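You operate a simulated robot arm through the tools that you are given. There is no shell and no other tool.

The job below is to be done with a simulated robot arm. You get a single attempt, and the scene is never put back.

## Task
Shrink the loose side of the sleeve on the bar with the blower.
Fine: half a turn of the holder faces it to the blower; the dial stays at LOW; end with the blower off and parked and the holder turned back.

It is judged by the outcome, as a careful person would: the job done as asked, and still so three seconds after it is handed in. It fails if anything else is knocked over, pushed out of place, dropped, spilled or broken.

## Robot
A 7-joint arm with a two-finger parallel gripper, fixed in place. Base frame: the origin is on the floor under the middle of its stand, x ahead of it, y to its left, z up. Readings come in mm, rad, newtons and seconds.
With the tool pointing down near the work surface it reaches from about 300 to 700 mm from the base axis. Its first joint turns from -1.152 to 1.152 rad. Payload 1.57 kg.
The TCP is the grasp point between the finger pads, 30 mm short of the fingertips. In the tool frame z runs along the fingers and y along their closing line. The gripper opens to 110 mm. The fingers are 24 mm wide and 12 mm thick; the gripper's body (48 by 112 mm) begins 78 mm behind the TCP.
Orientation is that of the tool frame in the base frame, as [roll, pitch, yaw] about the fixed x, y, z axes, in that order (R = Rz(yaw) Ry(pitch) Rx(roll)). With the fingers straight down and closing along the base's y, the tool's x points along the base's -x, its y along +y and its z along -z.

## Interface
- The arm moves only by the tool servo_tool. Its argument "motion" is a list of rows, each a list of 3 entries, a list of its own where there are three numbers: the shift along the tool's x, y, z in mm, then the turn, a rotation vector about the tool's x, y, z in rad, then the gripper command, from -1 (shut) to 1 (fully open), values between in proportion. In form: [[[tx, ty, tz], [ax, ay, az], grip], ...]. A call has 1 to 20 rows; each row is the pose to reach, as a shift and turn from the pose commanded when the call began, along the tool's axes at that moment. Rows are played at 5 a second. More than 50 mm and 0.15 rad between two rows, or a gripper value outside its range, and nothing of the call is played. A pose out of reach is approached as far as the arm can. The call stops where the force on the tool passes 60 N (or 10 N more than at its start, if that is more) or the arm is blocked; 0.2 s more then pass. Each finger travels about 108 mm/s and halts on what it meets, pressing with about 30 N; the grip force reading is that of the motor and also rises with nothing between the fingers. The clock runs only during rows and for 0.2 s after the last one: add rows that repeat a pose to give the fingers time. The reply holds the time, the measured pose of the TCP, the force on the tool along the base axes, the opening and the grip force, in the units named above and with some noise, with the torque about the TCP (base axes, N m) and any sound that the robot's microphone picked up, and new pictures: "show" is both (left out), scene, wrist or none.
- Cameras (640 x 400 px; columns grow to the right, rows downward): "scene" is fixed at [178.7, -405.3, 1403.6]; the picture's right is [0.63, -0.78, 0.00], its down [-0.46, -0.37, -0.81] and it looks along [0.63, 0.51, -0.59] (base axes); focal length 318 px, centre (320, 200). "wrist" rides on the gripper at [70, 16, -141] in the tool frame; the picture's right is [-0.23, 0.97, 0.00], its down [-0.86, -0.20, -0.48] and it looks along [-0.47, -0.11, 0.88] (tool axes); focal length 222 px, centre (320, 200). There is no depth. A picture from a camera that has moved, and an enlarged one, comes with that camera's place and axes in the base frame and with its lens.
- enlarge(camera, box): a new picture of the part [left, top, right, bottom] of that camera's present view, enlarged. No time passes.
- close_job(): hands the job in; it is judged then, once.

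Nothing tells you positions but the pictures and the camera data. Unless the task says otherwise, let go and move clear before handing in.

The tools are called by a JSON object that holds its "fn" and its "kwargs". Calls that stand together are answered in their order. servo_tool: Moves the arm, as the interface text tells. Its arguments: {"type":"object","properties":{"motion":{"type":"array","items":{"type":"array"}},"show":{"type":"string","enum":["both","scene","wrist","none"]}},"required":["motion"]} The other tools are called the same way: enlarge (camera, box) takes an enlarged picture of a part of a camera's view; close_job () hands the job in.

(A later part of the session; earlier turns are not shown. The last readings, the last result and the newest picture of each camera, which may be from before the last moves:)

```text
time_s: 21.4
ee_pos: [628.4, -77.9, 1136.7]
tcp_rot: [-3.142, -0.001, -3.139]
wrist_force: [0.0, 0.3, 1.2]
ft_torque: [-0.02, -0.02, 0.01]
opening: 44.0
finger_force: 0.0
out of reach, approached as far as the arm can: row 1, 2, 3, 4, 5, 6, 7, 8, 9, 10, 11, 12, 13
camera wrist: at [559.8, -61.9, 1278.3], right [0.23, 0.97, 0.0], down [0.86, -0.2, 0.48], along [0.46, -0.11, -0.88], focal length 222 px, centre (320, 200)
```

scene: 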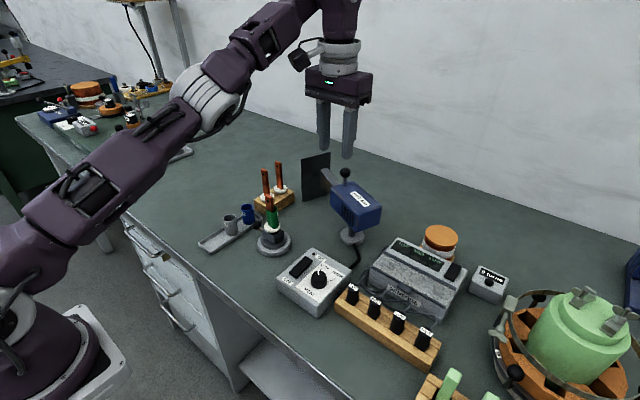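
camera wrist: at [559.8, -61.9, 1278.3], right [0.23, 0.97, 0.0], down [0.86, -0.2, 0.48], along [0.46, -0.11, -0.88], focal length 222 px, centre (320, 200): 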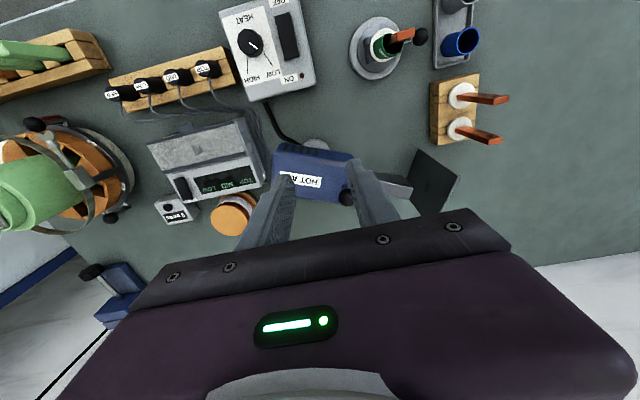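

The arm is stretched close to its limit here. I'll pull back toward the base to recover a clean posture before trying the tilt.

{"fn": "servo_tool", "kwargs": {"motion": [[[20, 0, 0], [0, 0, 0], -0.2], [[40, 0, 0], [0, 0, 0], -0.2], [[60, 0, 0], [0, 0, 0], -0.2], [[80, 0, 0], [0, 0, 0], -0.2], [[80, 0, 0], [0, 0, 0], -0.2]], "show": "scene"}}

```text
time_s: 22.6
ee_pos: [626.8, -79.1, 1143.1]
tcp_rot: [3.14, 0.001, 3.141]
wrist_force: [0.3, -0.1, 0.1]
ft_torque: [-0.02, -0.04, 0.02]
opening: 43.8
finger_force: 0.0
out of reach, approached as far as the arm can: row 1, 2, 3, 4, 5
```

scene: 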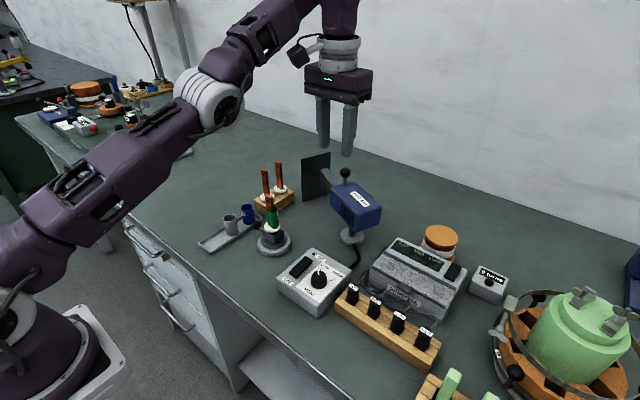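

It's still at the stretch limit. I'll try a combined move (sideways, down and back) to get the elbow to bend again.

{"fn": "servo_tool", "kwargs": {"motion": [[[20, 10, 10], [0, 0, 0], -0.2], [[50, 20, 20], [0, 0, 0], -0.2], [[90, 30, 20], [0, 0, 0], -0.2], [[130, 40, 20], [0, 0, 0], -0.2], [[170, 40, 20], [0, 0, 0], -0.2], [[170, 40, 20], [0, 0, 0], -0.2]], "show": "scene"}}

```text
time_s: 24.0
ee_pos: [627.0, -71.2, 1142.8]
tcp_rot: [3.141, -0.002, -3.141]
wrist_force: [0.4, -0.1, -0.5]
ft_torque: [0.02, -0.02, -0.02]
opening: 43.8
finger_force: 0.1
out of reach, approached as far as the arm can: row 1, 2, 3, 4, 5, 6
```

scene: 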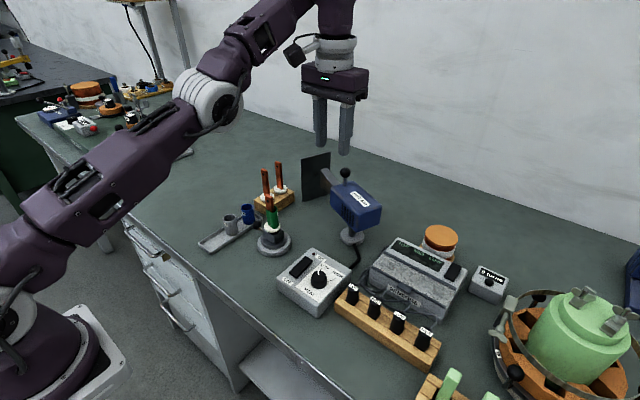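

Next I'll command a downward move, since that should flex the elbow in its natural direction. The space below and toward the base is clear.

{"fn": "servo_tool", "kwargs": {"motion": [[[0, 0, 15], [0, 0, 0], -0.2], [[0, 0, 30], [0, 0, 0], -0.2], [[0, 0, 45], [0, 0, 0], -0.2], [[0, 0, 45], [0, 0, 0], -0.2]], "show": "scene"}}

```text
time_s: 25.0
ee_pos: [637.5, -71.6, 1118.2]
tcp_rot: [-3.142, 0.0, 3.141]
wrist_force: [-0.4, -0.5, 0.0]
ft_torque: [0.02, 0.01, -0.03]
opening: 44.1
finger_force: 0.0
out of reach, approached as far as the arm can: row 1, 2, 3, 4
```

scene: 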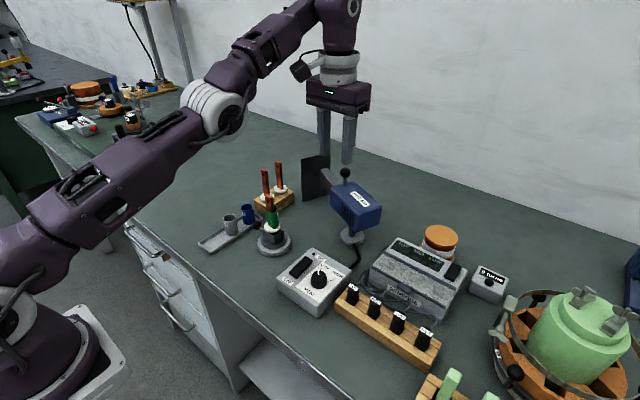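

It moved along its reach boundary but the elbow hasn't bent yet. I'll hold the current command for several rows to see whether the solver settles further.

{"fn": "servo_tool", "kwargs": {"motion": [[[0, 0, 0], [0, 0, 0], -0.2], [[0, 0, 0], [0, 0, 0], -0.2], [[0, 0, 0], [0, 0, 0], -0.2], [[0, 0, 0], [0, 0, 0], -0.2], [[0, 0, 0], [0, 0, 0], -0.2], [[0, 0, 0], [0, 0, 0], -0.2]], "show": "none"}}

```text
time_s: 26.4
ee_pos: [638.8, -70.7, 1118.9]
tcp_rot: [-3.142, 0.001, -3.141]
wrist_force: [0.5, 0.2, -0.3]
ft_torque: [0.02, -0.05, -0.03]
opening: 43.8
finger_force: 0.0
```

Each out-of-reach row resets the command to the pose it reached, so the elbow is locked in a straight-arm singularity. Pitching the tool back toward the base should make the solver flex the elbow while I retract.

{"fn": "servo_tool", "kwargs": {"motion": [[[25, 0, 0], [0, 0.1, 0], -0.2], [[50, 0, 0], [0, 0.2, 0], -0.2], [[75, 0, 0], [0, 0.3, 0], -0.2], [[100, 0, 0], [0, 0.4, 0], -0.2], [[100, 0, 0], [0, 0.4, 0], -0.2]], "show": "scene"}}

```text
time_s: 27.6
ee_pos: [536.9, -71.5, 1119.7]
tcp_rot: [3.14, -0.402, 3.141]
wrist_force: [-0.4, -0.1, -0.6]
ft_torque: [0.01, 0.01, -0.02]
opening: 44.1
finger_force: 0.0
out of reach, approached as far as the arm can: row 1
```

scene: 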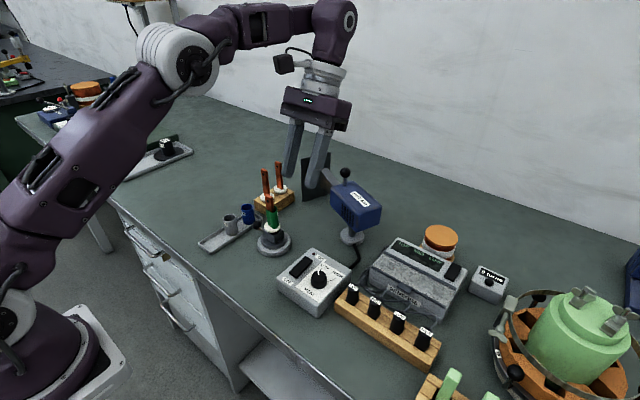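

The elbow has flexed and the arm is moving freely again. Now I'll tilt the fingers about 0.4 rad forward while staying at a shorter radius.

{"fn": "servo_tool", "kwargs": {"motion": [[[0, 2, 0], [0, -0.12, 0], -0.2], [[-5, 4, -1], [0, -0.24, 0], -0.2], [[-12, 6, -2], [0, -0.36, 0], -0.2], [[-20, 8, -4], [0, -0.48, 0], -0.2], [[-28, 10, -5], [0, -0.6, 0], -0.2], [[-36, 12, -6], [0, -0.7, 0], -0.2], [[-43.5, 14.5, -7.6], [0, -0.8, 0], -0.2], [[-43.5, 14.5, -7.6], [0, -0.8, 0], -0.2]], "show": "both"}}

{"fn": "enlarge", "kwargs": {"camera": "wrist", "box": [200, 80, 440, 240]}}

```text
time_s: 29.4
ee_pos: [578.2, -57.0, 1106.6]
tcp_rot: [3.141, 0.402, 3.141]
wrist_force: [-0.1, 0.0, -0.6]
ft_torque: [0.01, -0.01, 0.01]
opening: 44.1
finger_force: 0.0
camera wrist: at [459.6, -40.6, 1210.1], right [0.21, 0.97, 0.09], down [0.6, -0.2, 0.77], along [0.77, -0.11, -0.63], focal length 222 px, centre (320, 200)
```

scene: 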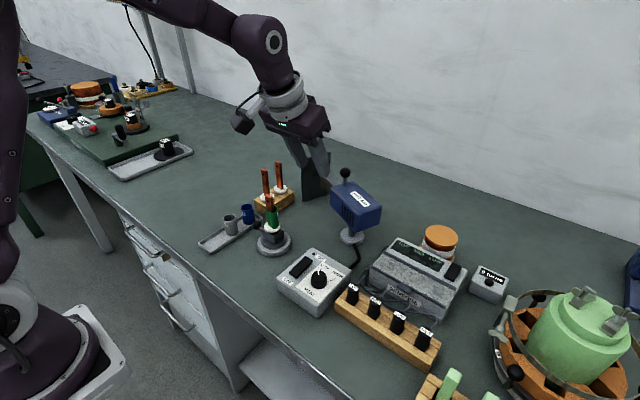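
wrist: 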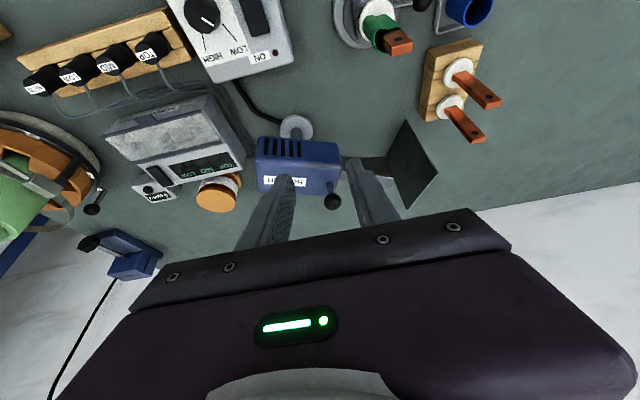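

```text
2.50 times, centred on (320, 160) of wrist
camera zoom: at [459.6, -40.6, 1210.1], right [0.21, 0.97, 0.09], down [0.6, -0.2, 0.77], along [0.77, -0.11, -0.63], focal length 555 px, centre (320, 300)
```

zoom: 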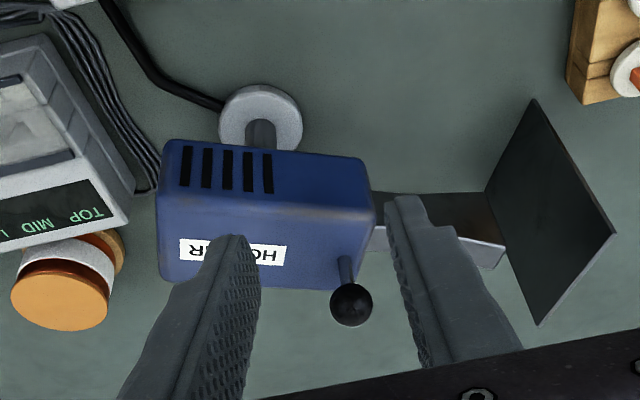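

The view lines up and the handle ball sits between the fingers, at about (702, -58, 1021). I'll move to a pre-grasp point 60 mm back along the approach line.

{"fn": "servo_tool", "kwargs": {"motion": [[[-20, 0, 13], [0, 0, 0], 0.1], [[-40, 0, 26], [0, 0, 0], 0.1], [[-60, 0, 40], [0, 0, 0], 0.1], [[-80.3, -0.8, 53.3], [0, 0, 0], 0.1], [[-80.3, -0.8, 53.3], [0, 0, 0], 0.1]], "show": "both"}}

{"fn": "enlarge", "kwargs": {"camera": "wrist", "box": [200, 80, 440, 240]}}

{"fn": "enlarge", "kwargs": {"camera": "scene", "box": [280, 100, 400, 260]}}

```text
time_s: 30.6
ee_pos: [673.2, -56.8, 1092.7]
tcp_rot: [3.141, 0.398, -3.142]
wrist_force: [0.0, 0.4, -0.4]
ft_torque: [0.04, -0.02, -0.02]
opening: 60.5
finger_force: 0.2
camera wrist: at [553.9, -40.9, 1194.4], right [0.21, 0.97, 0.09], down [0.6, -0.2, 0.77], along [0.77, -0.11, -0.63], focal length 222 px, centre (320, 200)
```

scene: 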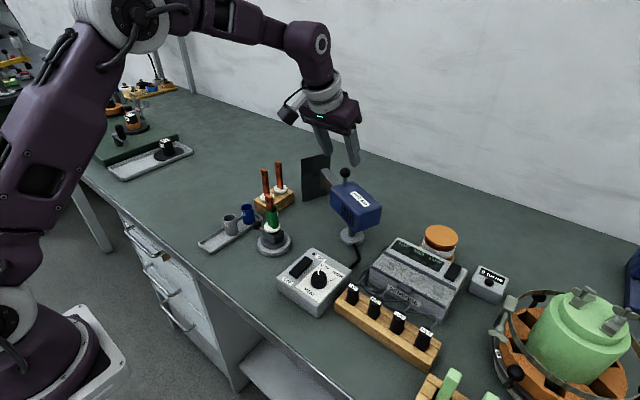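
wrist: 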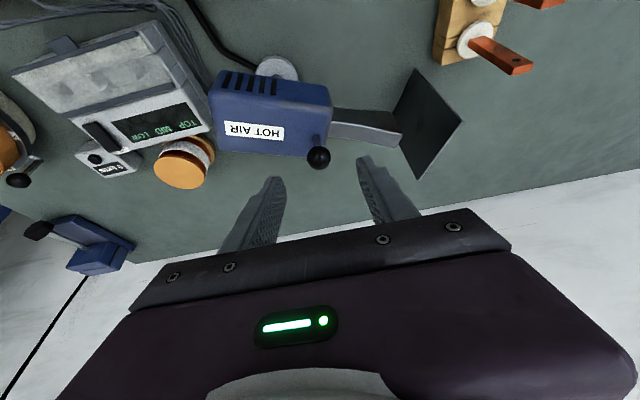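

```text
2.50 times, centred on (320, 160) of wrist
camera zoom: at [553.9, -40.9, 1194.4], right [0.21, 0.97, 0.09], down [0.6, -0.2, 0.77], along [0.77, -0.11, -0.63], focal length 555 px, centre (320, 300)
```

zoom: 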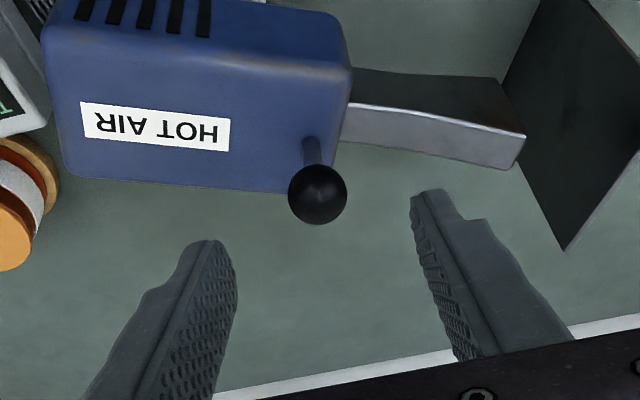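

```text
2.50 times, centred on (340, 180) of scene
camera zoom: at [178.8, -405.3, 1403.6], right [0.63, -0.78, 0.0], down [-0.46, -0.37, -0.81], along [0.63, 0.51, -0.59], focal length 795 px, centre (270, 250)
```

zoom: 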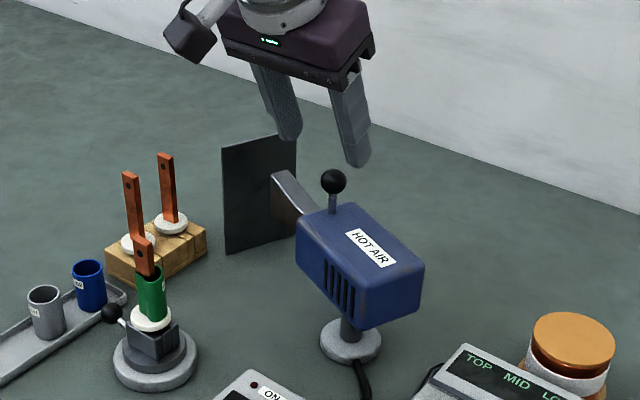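

The ball is centred between the fingers. I'll advance along the tool axis so the fingers straddle it, without gripping yet.

{"fn": "servo_tool", "kwargs": {"motion": [[[1, -0.5, 20], [0, 0, 0], 0.1], [[2, -1, 40], [0, 0, 0], 0.1], [[2.8, -1.2, 52], [0, 0, 0], 0.1], [[2.8, -1.2, 60], [0, 0, 0], 0.1], [[2.8, -1.2, 60], [0, 0, 0], 0.1]], "show": "both"}}

{"fn": "enlarge", "kwargs": {"camera": "wrist", "box": [200, 80, 440, 240]}}

{"fn": "enlarge", "kwargs": {"camera": "scene", "box": [280, 120, 400, 240]}}

```text
time_s: 31.8
ee_pos: [694.6, -59.3, 1033.8]
tcp_rot: [-3.14, 0.399, -3.14]
wrist_force: [0.0, -1.2, 0.1]
ft_torque: [0.0, 0.03, -0.01]
opening: 60.5
finger_force: 0.1
camera wrist: at [575.1, -42.7, 1136.9], right [0.21, 0.97, 0.09], down [0.6, -0.2, 0.77], along [0.77, -0.11, -0.63], focal length 222 px, centre (320, 200)
```

scene: 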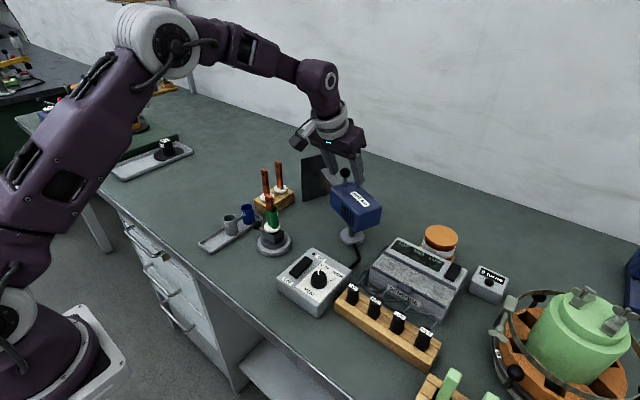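
wrist: 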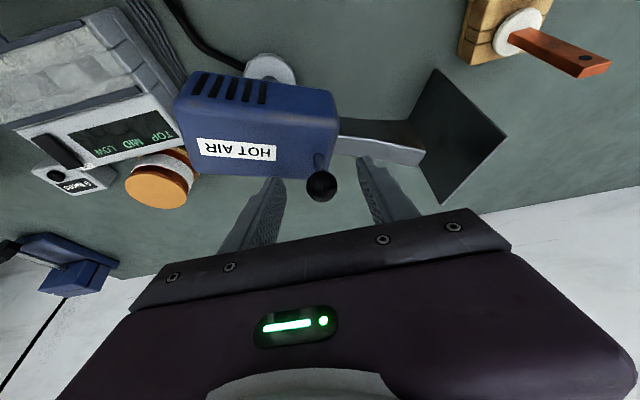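

```text
2.50 times, centred on (320, 160) of wrist
camera zoom: at [575.1, -42.7, 1136.9], right [0.21, 0.97, 0.09], down [0.6, -0.2, 0.77], along [0.77, -0.11, -0.63], focal length 555 px, centre (320, 300)
```

zoom: 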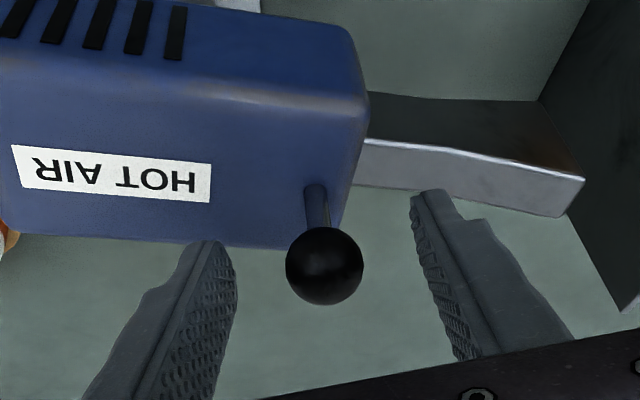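

```text
3.33 times, centred on (340, 180) of scene
camera zoom: at [178.7, -405.3, 1403.6], right [0.63, -0.78, 0.0], down [-0.46, -0.37, -0.81], along [0.63, 0.51, -0.59], focal length 1060 px, centre (253, 267)
```

zoom: 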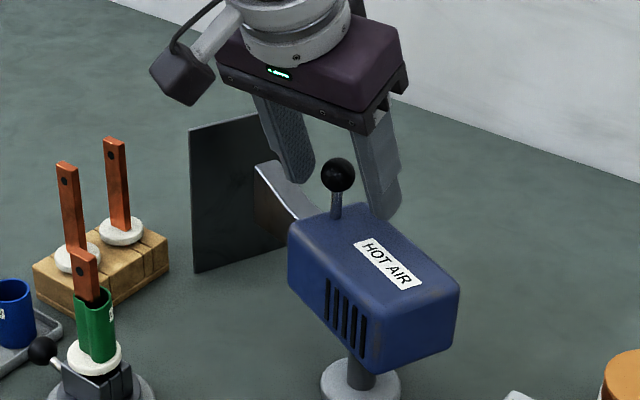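

The ball sits centred in the gap, with the blower axis at about (681, -99) and the handle radius about 45 mm. I'll close gently on the ball and check the grip.

{"fn": "servo_tool", "kwargs": {"motion": [[[0, 1, 0], [0, 0, 0], -0.3], [[0, 1, 0], [0, 0, 0], -0.5], [[0, 1, 0], [0, 0, 0], -0.6], [[0, 1, 0], [0, 0, 0], -0.65], [[0, 1, 0], [0, 0, 0], -0.65]], "show": "both"}}

{"fn": "enlarge", "kwargs": {"camera": "wrist", "box": [200, 80, 440, 240]}}

```text
time_s: 33.0
ee_pos: [694.3, -58.2, 1034.7]
tcp_rot: [3.142, 0.401, 3.141]
wrist_force: [1.4, 1.3, -0.2]
ft_torque: [0.01, -0.04, 0.0]
opening: 23.8
finger_force: 35.6
camera wrist: at [575.1, -41.3, 1136.8], right [0.21, 0.97, 0.09], down [0.6, -0.2, 0.77], along [0.77, -0.11, -0.63], focal length 222 px, centre (320, 200)
```

scene: 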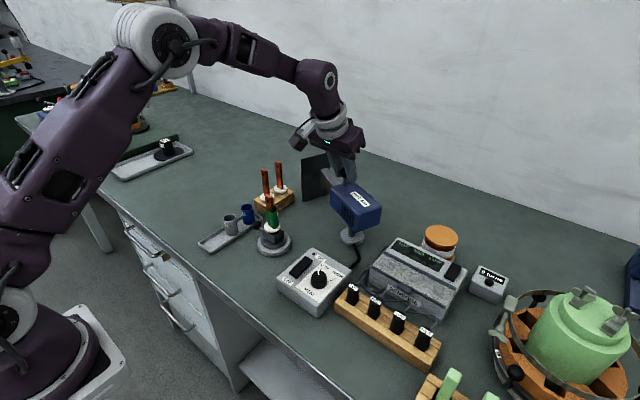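
wrist: 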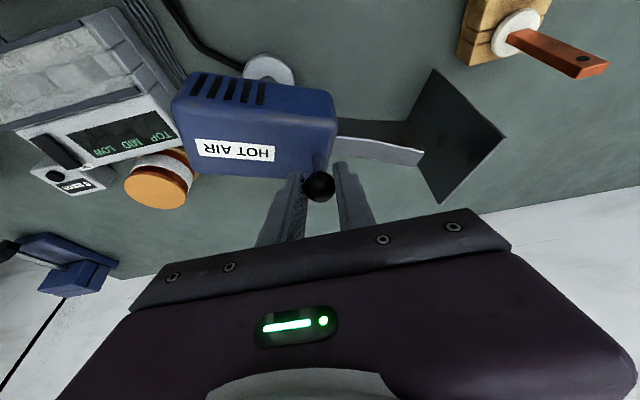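

```text
2.50 times, centred on (320, 160) of wrist
camera zoom: at [575.1, -41.3, 1136.8], right [0.21, 0.97, 0.09], down [0.6, -0.2, 0.77], along [0.77, -0.11, -0.63], focal length 555 px, centre (320, 300)
```

zoom: 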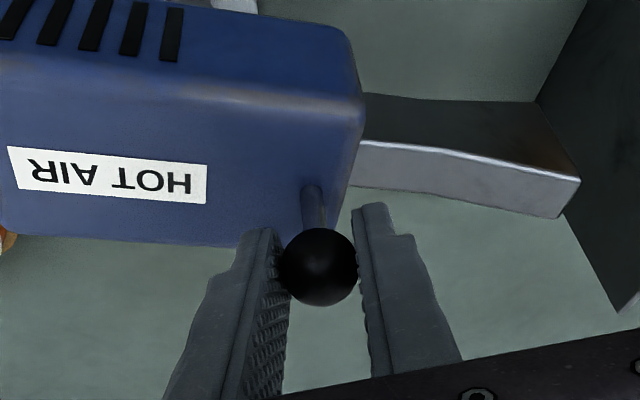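

I have the ball gripped at 23.8 mm. I'll swing the first 20° along the arc and check the force.

{"fn": "servo_tool", "kwargs": {"motion": [[[3.4, 1.6, -1.4], [0, 0, 0], -0.65], [[6.8, 2.8, -2.9], [0, 0, 0], -0.65], [[10.4, 3.6, -4.4], [0, 0, 0], -0.65], [[14.0, 4.2, -5.9], [0, 0, 0], -0.65], [[14.0, 4.2, -5.9], [0, 0, 0], -0.65]], "show": "both"}}

{"fn": "enlarge", "kwargs": {"camera": "wrist", "box": [200, 80, 440, 240]}}

```text
time_s: 34.2
ee_pos: [678.8, -53.5, 1035.7]
tcp_rot: [-3.139, 0.401, 3.14]
wrist_force: [7.2, -9.7, 5.0]
ft_torque: [-0.12, -0.47, 0.19]
opening: 23.5
finger_force: 35.3
camera wrist: at [559.1, -37.7, 1136.6], right [0.21, 0.97, 0.09], down [0.6, -0.2, 0.77], along [0.77, -0.11, -0.63], focal length 222 px, centre (320, 200)
```

scene: 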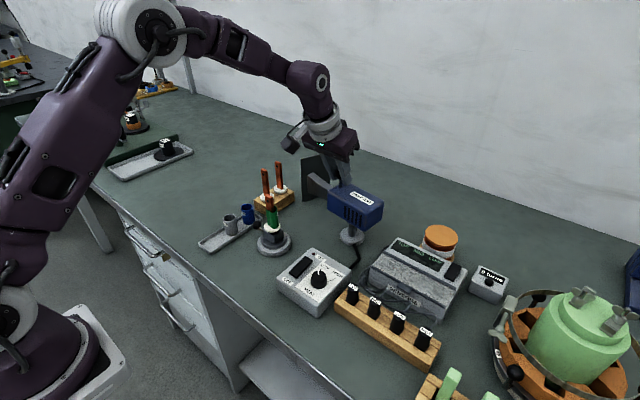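
wrist: 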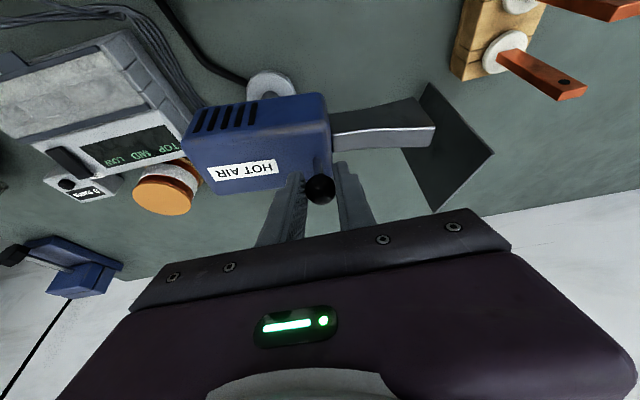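

```text
2.50 times, centred on (320, 160) of wrist
camera zoom: at [559.1, -37.7, 1136.6], right [0.21, 0.97, 0.09], down [0.6, -0.2, 0.77], along [0.77, -0.11, -0.63], focal length 555 px, centre (320, 300)
```

zoom: 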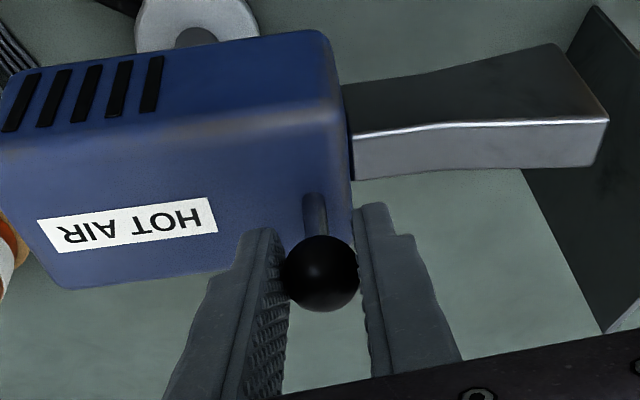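

The blower turns with light force. I'll continue the arc with a small inward correction for the sideways load.

{"fn": "servo_tool", "kwargs": {"motion": [[[3.6, -1.2, -1.5], [0, 0, 0], -0.65], [[7.3, -2.0, -3.1], [0, 0, 0], -0.65], [[10.9, -2.6, -4.6], [0, 0, 0], -0.65], [[14.5, -3.6, -6.1], [0, 0, 0], -0.65], [[18.0, -4.8, -7.6], [0, 0, 0], -0.65], [[21.4, -6.3, -9.0], [0, 0, 0], -0.65], [[21.4, -6.3, -9.0], [0, 0, 0], -0.65]], "show": "both"}}

{"fn": "enlarge", "kwargs": {"camera": "wrist", "box": [200, 80, 440, 240]}}

{"fn": "enlarge", "kwargs": {"camera": "scene", "box": [240, 130, 400, 270]}}

```text
time_s: 35.8
ee_pos: [655.5, -55.2, 1034.2]
tcp_rot: [3.139, 0.401, -3.14]
wrist_force: [-0.8, 28.1, 19.2]
ft_torque: [0.44, -0.47, 0.54]
opening: 23.7
finger_force: 35.8
camera wrist: at [536.9, -40.2, 1136.3], right [0.21, 0.97, 0.09], down [0.6, -0.2, 0.77], along [0.77, -0.1, -0.63], focal length 222 px, centre (320, 200)
```

scene: 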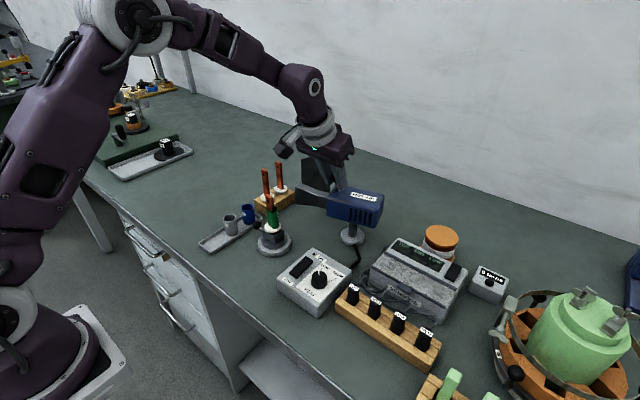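
wrist: 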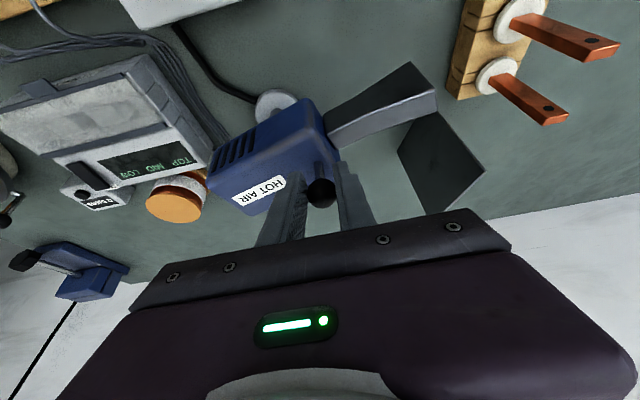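

```text
2.50 times, centred on (320, 160) of wrist
camera zoom: at [536.9, -40.2, 1136.3], right [0.21, 0.97, 0.09], down [0.6, -0.2, 0.77], along [0.77, -0.1, -0.63], focal length 555 px, centre (320, 300)
```

zoom: 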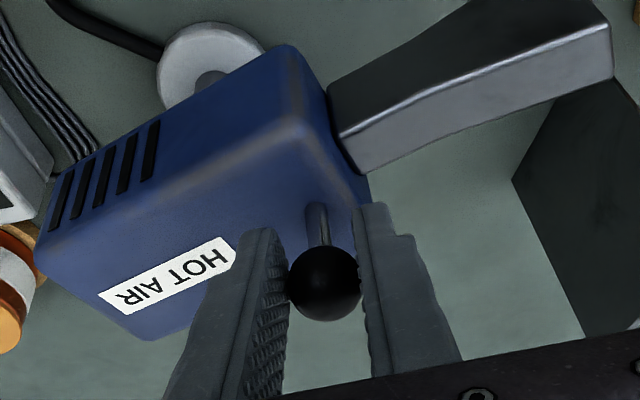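

```text
2.86 times, centred on (320, 200) of scene
camera zoom: at [178.3, -404.4, 1403.9], right [0.63, -0.78, 0.0], down [-0.46, -0.37, -0.81], along [0.63, 0.51, -0.59], focal length 909 px, centre (320, 200)
```

zoom: 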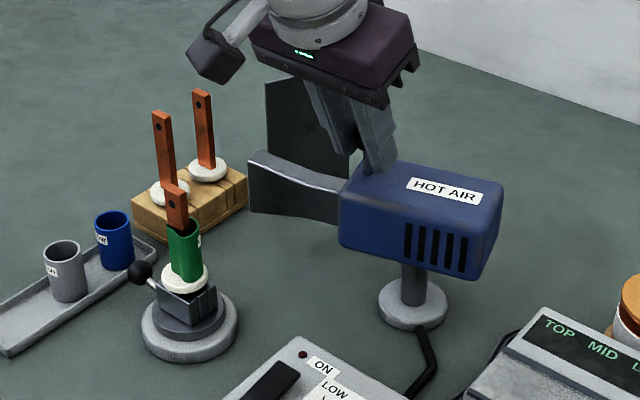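

Fitting the ball positions from the images puts the pivot at about (682, -99) with radius 44.5, so the blower has turned about 40° of the 73° needed. The ball is also slipping toward the pad edge, because the pull is along the friction direction. I'll release, back off, and re-approach with the gripper yawed so a finger pushes along the tangent.

{"fn": "servo_tool", "kwargs": {"motion": [[[0, 0, 0], [0, 0, 0], -0.4], [[0, 0, 0], [0, 0, 0], 0.0], [[0, 0, 0], [0, 0, 0], 0.1], [[0, 0, -20], [0, 0, 0], 0.1], [[0, 0, -45], [0, 0, 0], 0.1], [[0, 0, -65], [0, 0, 0], 0.1], [[0, 0, -65], [0, 0, 0], 0.1]], "show": "both"}}

{"fn": "enlarge", "kwargs": {"camera": "wrist", "box": [200, 80, 440, 240]}}

{"fn": "enlarge", "kwargs": {"camera": "scene", "box": [240, 130, 400, 270]}}

```text
time_s: 37.4
ee_pos: [629.3, -58.5, 1093.5]
tcp_rot: [-3.141, 0.399, 3.141]
wrist_force: [0.1, -0.3, 0.2]
ft_torque: [0.0, -0.01, 0.0]
opening: 60.5
finger_force: 0.0
camera wrist: at [510.9, -42.4, 1196.3], right [0.21, 0.97, 0.09], down [0.6, -0.2, 0.77], along [0.77, -0.11, -0.63], focal length 222 px, centre (320, 200)
```

scene: 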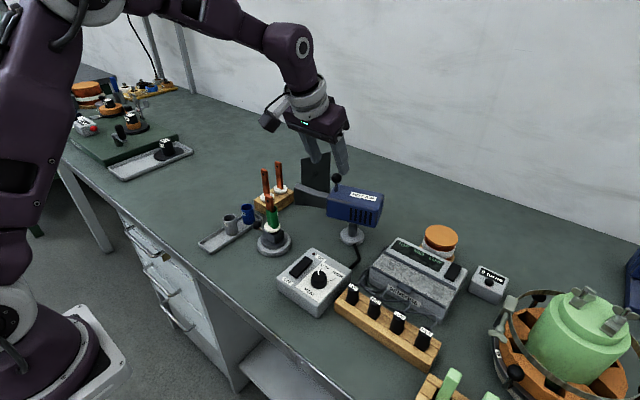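
wrist: 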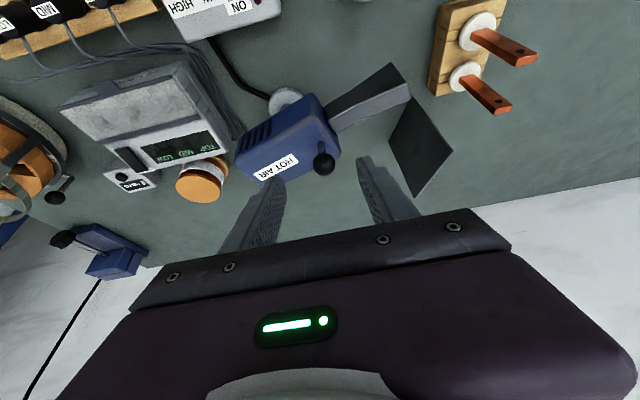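

```text
2.50 times, centred on (320, 160) of wrist
camera zoom: at [510.9, -42.4, 1196.3], right [0.21, 0.97, 0.09], down [0.6, -0.2, 0.77], along [0.77, -0.11, -0.63], focal length 555 px, centre (320, 300)
```

zoom: 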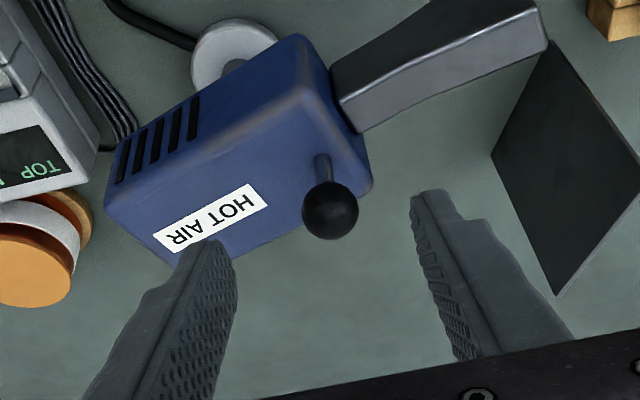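

```text
2.86 times, centred on (320, 200) of scene
camera zoom: at [178.7, -405.3, 1403.6], right [0.63, -0.78, 0.0], down [-0.46, -0.37, -0.81], along [0.63, 0.51, -0.59], focal length 909 px, centre (320, 200)
```

zoom: 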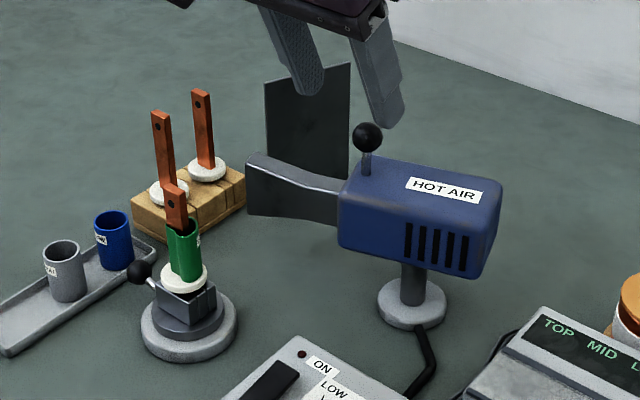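

The blower holds its position by itself, and its ball is at about (669, -56, 1022). I'll yaw the tool by -0.9 rad about vertical so a finger will sit behind the ball in the direction it has to move.

{"fn": "servo_tool", "kwargs": {"motion": [[[-2.7, 3.6, 1.6], [0.0503, 0, 0.1183], 0.1], [[-5.4, 7.2, 3.2], [0.1006, 0, 0.2366], 0.1], [[-8.1, 10.8, 4.8], [0.1509, 0, 0.3549], 0.0], [[-10.8, 14.4, 6.4], [0.2011, 0, 0.4731], -0.1], [[-13.5, 18.0, 8.0], [0.2514, 0, 0.5914], -0.2], [[-16.2, 21.5, 9.6], [0.3017, 0, 0.7097], -0.2], [[-18.9, 25.1, 11.2], [0.352, 0, 0.828], -0.2], [[-18.9, 25.1, 11.2], [0.352, 0, 0.828], -0.2]], "show": "both"}}

{"fn": "enlarge", "kwargs": {"camera": "wrist", "box": [200, 80, 440, 240]}}

```text
time_s: 39.2
ee_pos: [652.3, -33.8, 1091.8]
tcp_rot: [-3.141, 0.402, 2.244]
wrist_force: [0.6, 0.6, 0.5]
ft_torque: [-0.02, -0.03, 0.0]
opening: 44.0
finger_force: 0.0
camera wrist: at [591.3, 69.9, 1193.6], right [0.89, 0.44, 0.09], down [0.22, -0.59, 0.77], along [0.39, -0.67, -0.63], focal length 222 px, centre (320, 200)
```

scene: 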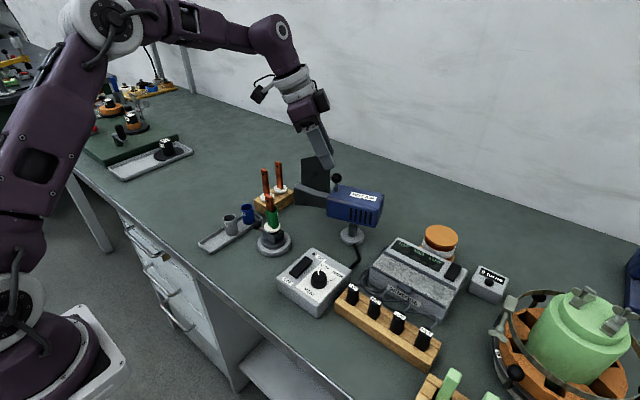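
wrist: 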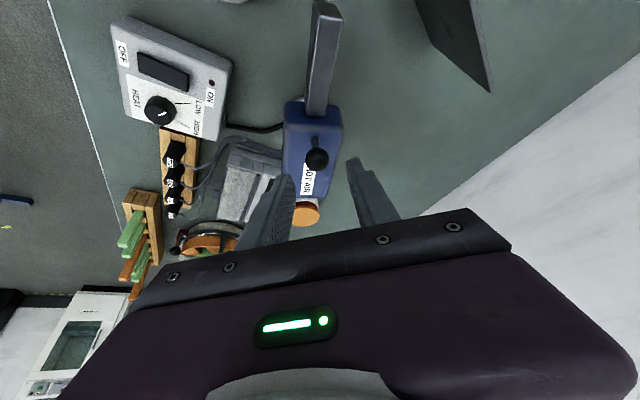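

```text
2.50 times, centred on (320, 160) of wrist
camera zoom: at [591.3, 69.9, 1193.6], right [0.89, 0.44, 0.09], down [0.22, -0.59, 0.77], along [0.39, -0.67, -0.63], focal length 555 px, centre (320, 300)
```

zoom: 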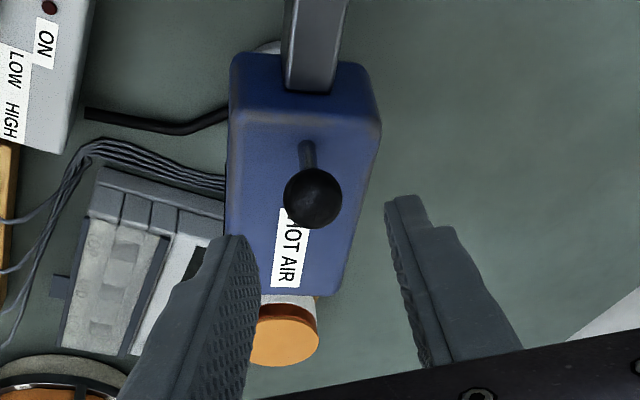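

The ball is lined up, about 3 mm off-centre. I'll correct that, move in around it, and narrow the cage to about 30 mm.

{"fn": "servo_tool", "kwargs": {"motion": [[[0, -3, 20], [0, 0, 0], -0.2], [[0, -3, 40], [0, 0, 0], -0.2], [[0, -3, 52], [0, 0, 0], -0.2], [[0, -3, 60], [0, 0, 0], -0.2], [[0, -3, 60], [0, 0, 0], -0.45], [[0, -3, 60], [0, 0, 0], -0.45]], "show": "both"}}

{"fn": "enlarge", "kwargs": {"camera": "wrist", "box": [200, 80, 440, 240]}}

{"fn": "enlarge", "kwargs": {"camera": "scene", "box": [240, 130, 400, 270]}}

```text
time_s: 40.6
ee_pos: [663.7, -53.4, 1035.6]
tcp_rot: [-3.141, 0.402, 2.243]
wrist_force: [0.0, 0.4, -1.4]
ft_torque: [0.02, -0.02, 0.0]
opening: 30.6
finger_force: 0.1
camera wrist: at [603.0, 49.5, 1137.6], right [0.89, 0.44, 0.09], down [0.22, -0.59, 0.77], along [0.39, -0.67, -0.63], focal length 222 px, centre (320, 200)
```

scene: 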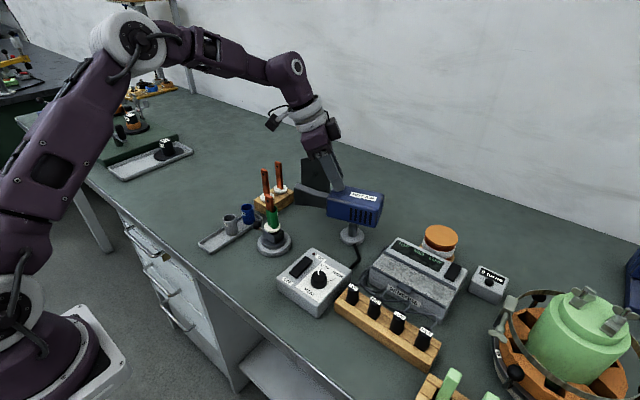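
wrist: 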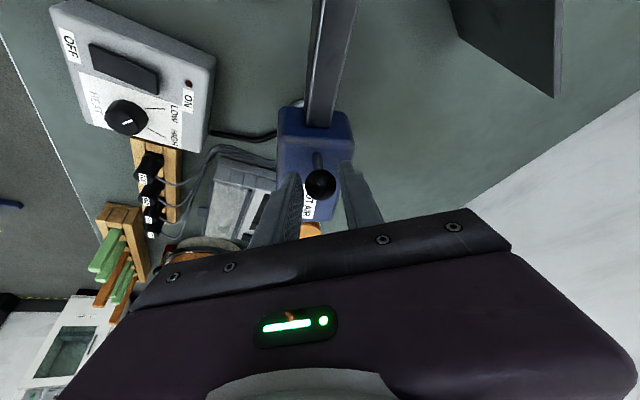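

```text
2.50 times, centred on (320, 160) of wrist
camera zoom: at [603.0, 49.5, 1137.6], right [0.89, 0.44, 0.09], down [0.22, -0.59, 0.77], along [0.39, -0.67, -0.63], focal length 555 px, centre (320, 300)
```

zoom: 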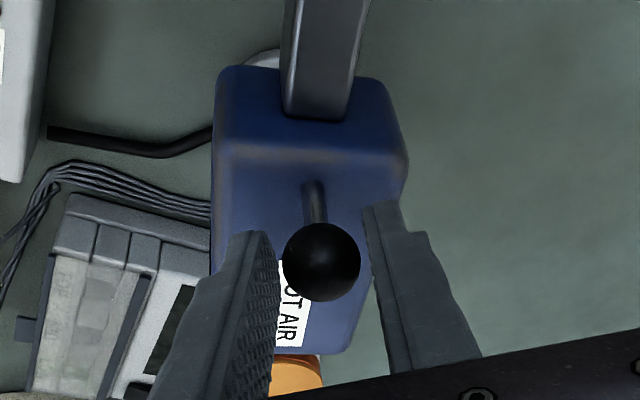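

```text
2.86 times, centred on (320, 200) of scene
camera zoom: at [178.7, -405.3, 1403.6], right [0.63, -0.78, 0.0], down [-0.46, -0.37, -0.81], along [0.63, 0.51, -0.59], focal length 909 px, centre (320, 200)
```

zoom: 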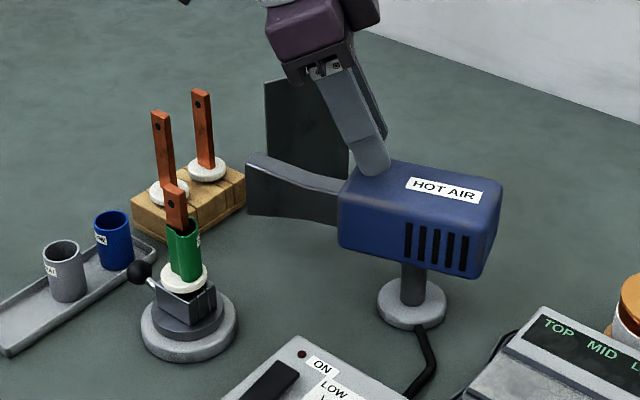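

The ball is centred in the cage. I'll push along the arc, with the far finger driving, to just short of the working angle.

{"fn": "servo_tool", "kwargs": {"motion": [[[1.1, -3.6, -0.5], [0, 0, 0], -0.45], [[1.9, -7.4, -0.8], [0, 0, 0], -0.45], [[2.5, -11.3, -1.1], [0, 0, 0], -0.45], [[2.6, -15.1, -1.1], [0, 0, 0], -0.45], [[2.5, -19.0, -1.1], [0, 0, 0], -0.45], [[2.5, -19.0, -1.1], [0, 0, 0], -0.45]], "show": "both"}}

{"fn": "enlarge", "kwargs": {"camera": "wrist", "box": [200, 80, 440, 240]}}

{"fn": "enlarge", "kwargs": {"camera": "scene", "box": [240, 130, 400, 270]}}

```text
time_s: 42.0
ee_pos: [647.5, -62.4, 1036.3]
tcp_rot: [-3.138, 0.4, 2.243]
wrist_force: [1.4, 0.9, -0.6]
ft_torque: [0.01, -0.02, 0.02]
opening: 32.2
finger_force: 0.9
camera wrist: at [586.2, 40.0, 1137.6], right [0.89, 0.44, 0.09], down [0.22, -0.59, 0.77], along [0.39, -0.67, -0.63], focal length 222 px, centre (320, 200)
```

scene: 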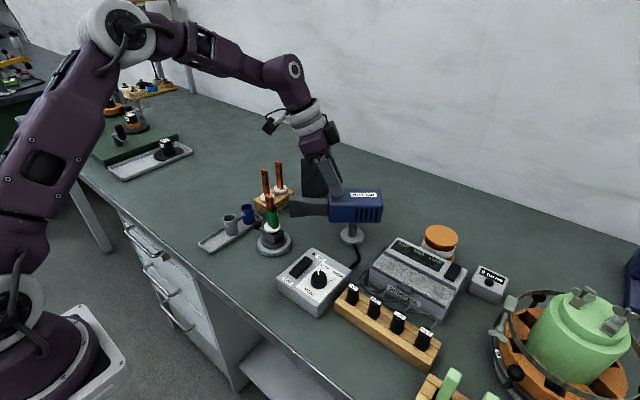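
wrist: 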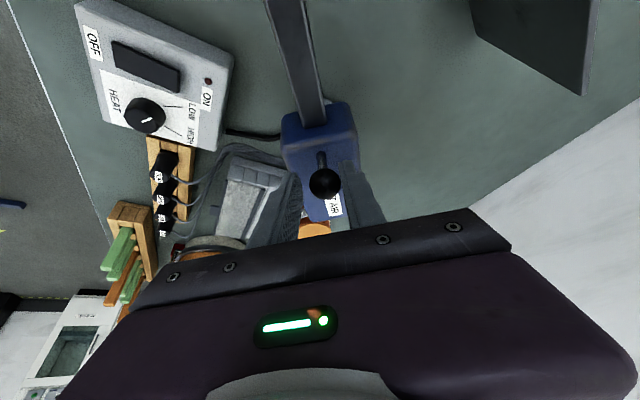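

```text
2.50 times, centred on (320, 160) of wrist
camera zoom: at [586.2, 40.0, 1137.6], right [0.89, 0.44, 0.09], down [0.22, -0.59, 0.77], along [0.39, -0.67, -0.63], focal length 555 px, centre (320, 300)
```

zoom: 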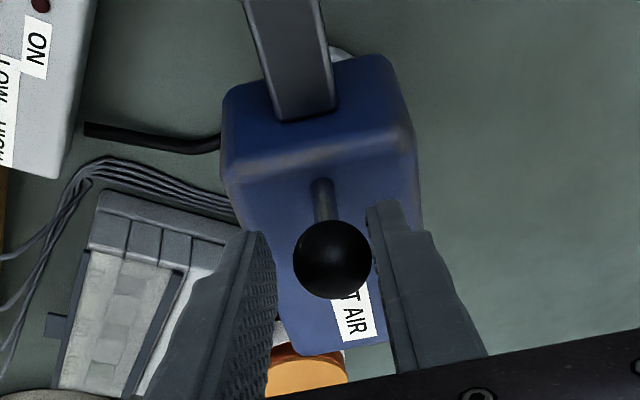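

```text
2.86 times, centred on (320, 200) of scene
camera zoom: at [178.8, -405.2, 1403.6], right [0.63, -0.78, 0.0], down [-0.46, -0.37, -0.81], along [0.63, 0.51, -0.59], focal length 909 px, centre (320, 200)
```

zoom: 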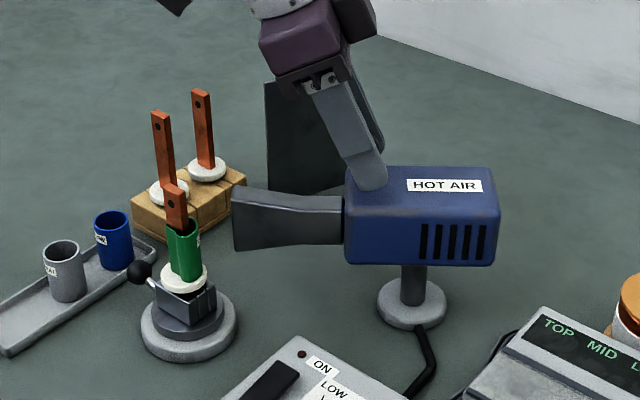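

The blower is about 8° short of facing the sleeve and the force is low. I'll push the rest of the way in small steps, watching for an end stop.

{"fn": "servo_tool", "kwargs": {"motion": [[[-0.2, -2.0, 0.1], [0, 0, 0], -0.45], [[-0.4, -3.9, 0.2], [0, 0, 0], -0.45], [[-0.9, -6.3, 0.4], [0, 0, 0], -0.45], [[-0.9, -6.3, 0.4], [0, 0, 0], -0.45]], "show": "both"}}

{"fn": "enlarge", "kwargs": {"camera": "wrist", "box": [200, 80, 440, 240]}}

{"fn": "enlarge", "kwargs": {"camera": "scene", "box": [240, 130, 400, 270]}}

{"fn": "enlarge", "kwargs": {"camera": "wrist", "box": [200, 0, 400, 160]}}

```text
time_s: 43.0
ee_pos: [643.2, -68.9, 1036.9]
tcp_rot: [-3.14, 0.401, 2.242]
wrist_force: [-0.6, 0.0, 0.2]
ft_torque: [0.0, 0.02, 0.0]
opening: 30.0
finger_force: 0.1
camera wrist: at [582.2, 34.8, 1137.7], right [0.89, 0.44, 0.09], down [0.22, -0.59, 0.77], along [0.39, -0.67, -0.63], focal length 222 px, centre (320, 200)
```

scene: 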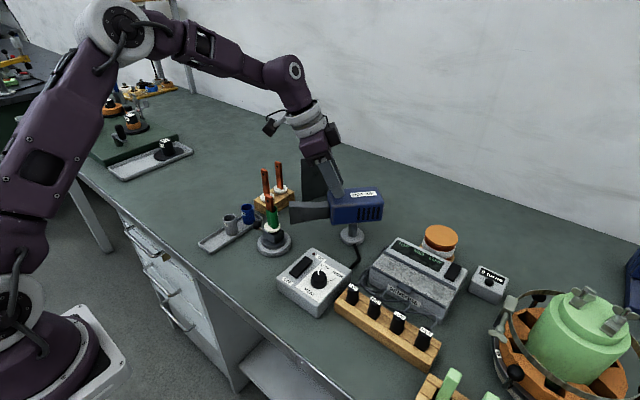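
wrist: 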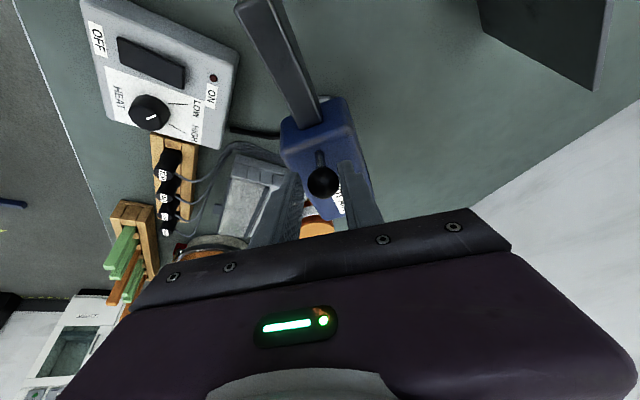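

```text
2.50 times, centred on (320, 160) of wrist
camera zoom: at [582.2, 34.8, 1137.7], right [0.89, 0.44, 0.09], down [0.22, -0.59, 0.77], along [0.39, -0.67, -0.63], focal length 555 px, centre (320, 300)
```

zoom: 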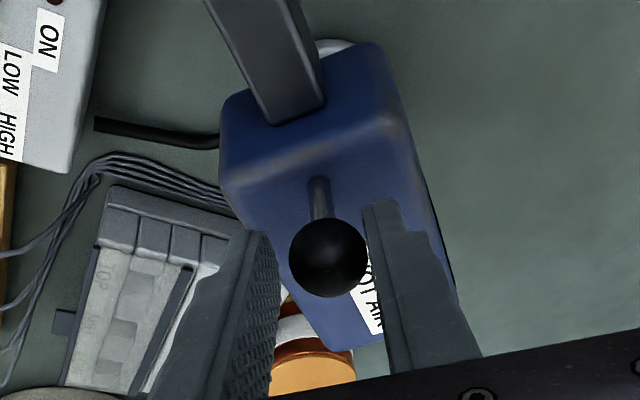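

```text
2.86 times, centred on (320, 200) of scene
camera zoom: at [178.7, -405.3, 1403.6], right [0.63, -0.78, 0.0], down [-0.46, -0.37, -0.81], along [0.63, 0.51, -0.59], focal length 909 px, centre (320, 200)
```

zoom: 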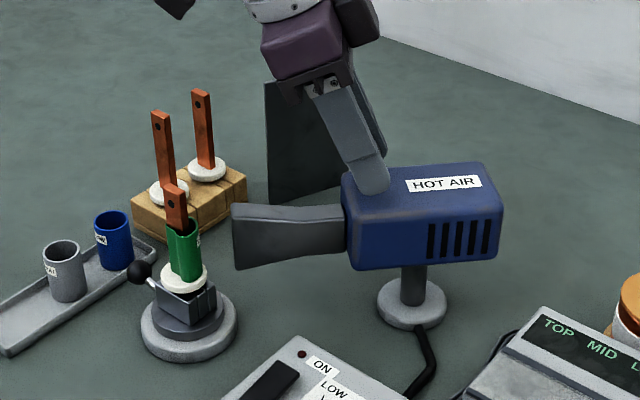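

```text
2.50 times, centred on (300, 80) of wrist
camera zoom: at [582.2, 34.8, 1137.7], right [0.89, 0.44, 0.09], down [0.22, -0.59, 0.77], along [0.39, -0.67, -0.63], focal length 555 px, centre (370, 500)
```

zoom: 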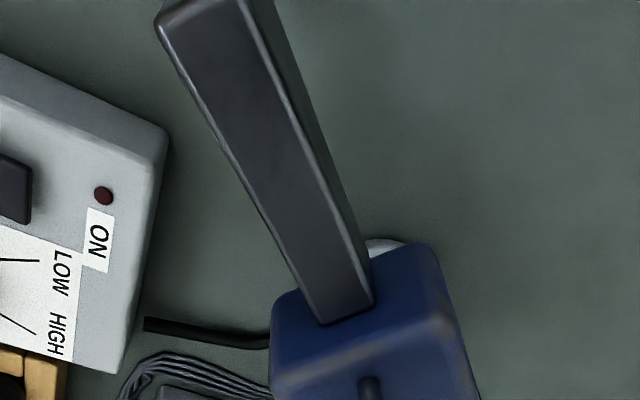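

The nozzle tip is at about (573, 0). The direction from pivot to tip is about 138°, which is straight at the sleeve, and nothing is under load. I'll centre the cage, back away, and undo the yaw.

{"fn": "servo_tool", "kwargs": {"motion": [[[0, 3, 0], [0, 0, 0], -0.45], [[0, 3, -25], [0, 0, 0], -0.4], [[0, 3, -50], [0, 0, 0], -0.3], [[0, 3, -72], [0, 0, 0], -0.3], [[1, -2, -73], [-0.0503, 0, -0.1183], -0.3], [[2, -8, -75], [-0.1006, 0, -0.2366], -0.3], [[3.5, -14, -77], [-0.1509, 0, -0.3549], -0.3], [[5, -20, -79], [-0.2011, 0, -0.4731], -0.3], [[6, -26, -80], [-0.2514, 0, -0.5914], -0.5], [[7, -31, -82], [-0.3017, 0, -0.7097], -0.7], [[8.3, -35.8, -83], [-0.352, 0, -0.828], -1], [[8.3, -35.8, -83], [-0.352, 0, -0.828], -1]], "show": "both"}}

{"fn": "enlarge", "kwargs": {"camera": "scene", "box": [240, 130, 400, 270]}}

{"fn": "enlarge", "kwargs": {"camera": "wrist", "box": [200, 0, 440, 200]}}

```text
time_s: 45.6
ee_pos: [590.5, -59.7, 1109.0]
tcp_rot: [3.14, 0.4, -3.14]
wrist_force: [0.5, 0.4, 0.5]
ft_torque: [0.04, -0.02, 0.0]
opening: 0.0
finger_force: 21.6
camera wrist: at [471.4, -43.8, 1211.7], right [0.21, 0.97, 0.09], down [0.6, -0.2, 0.77], along [0.77, -0.11, -0.63], focal length 222 px, centre (320, 200)
```

scene: 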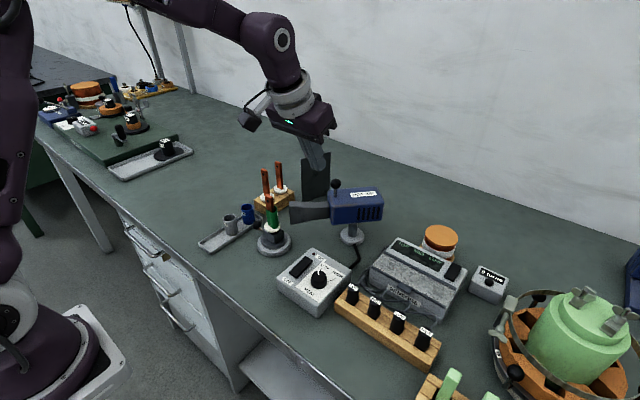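
wrist: 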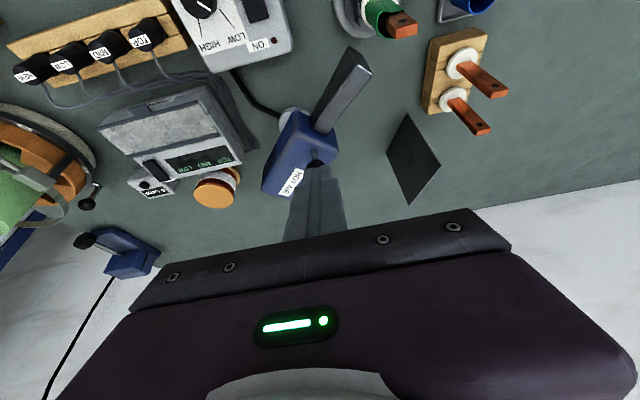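

```text
2.86 times, centred on (320, 200) of scene
camera zoom: at [178.7, -405.3, 1403.6], right [0.63, -0.78, 0.0], down [-0.46, -0.37, -0.81], along [0.63, 0.51, -0.59], focal length 909 px, centre (320, 200)
```

zoom: 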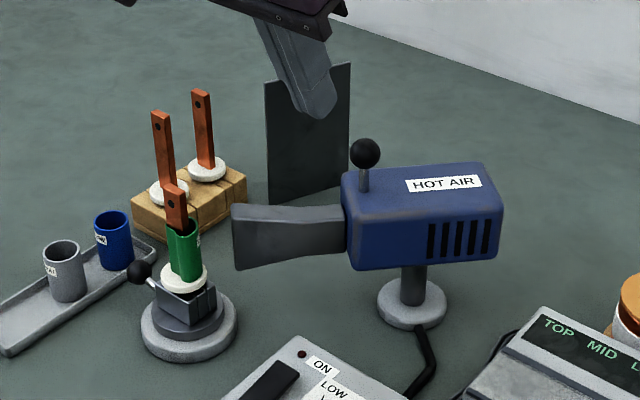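

```text
2.00 times, centred on (320, 100) of wrist
camera zoom: at [471.4, -43.8, 1211.7], right [0.21, 0.97, 0.09], down [0.6, -0.2, 0.77], along [0.77, -0.11, -0.63], focal length 444 px, centre (320, 400)
```

zoom: 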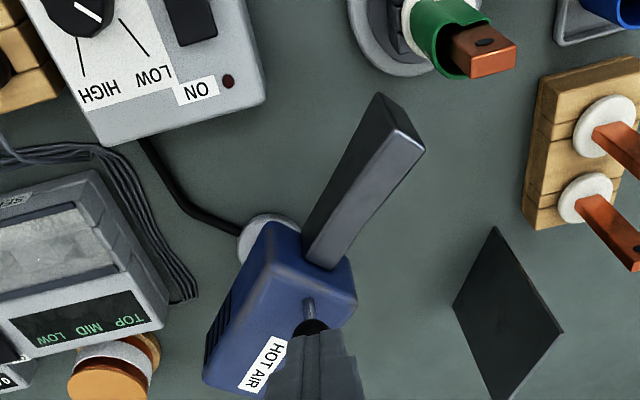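

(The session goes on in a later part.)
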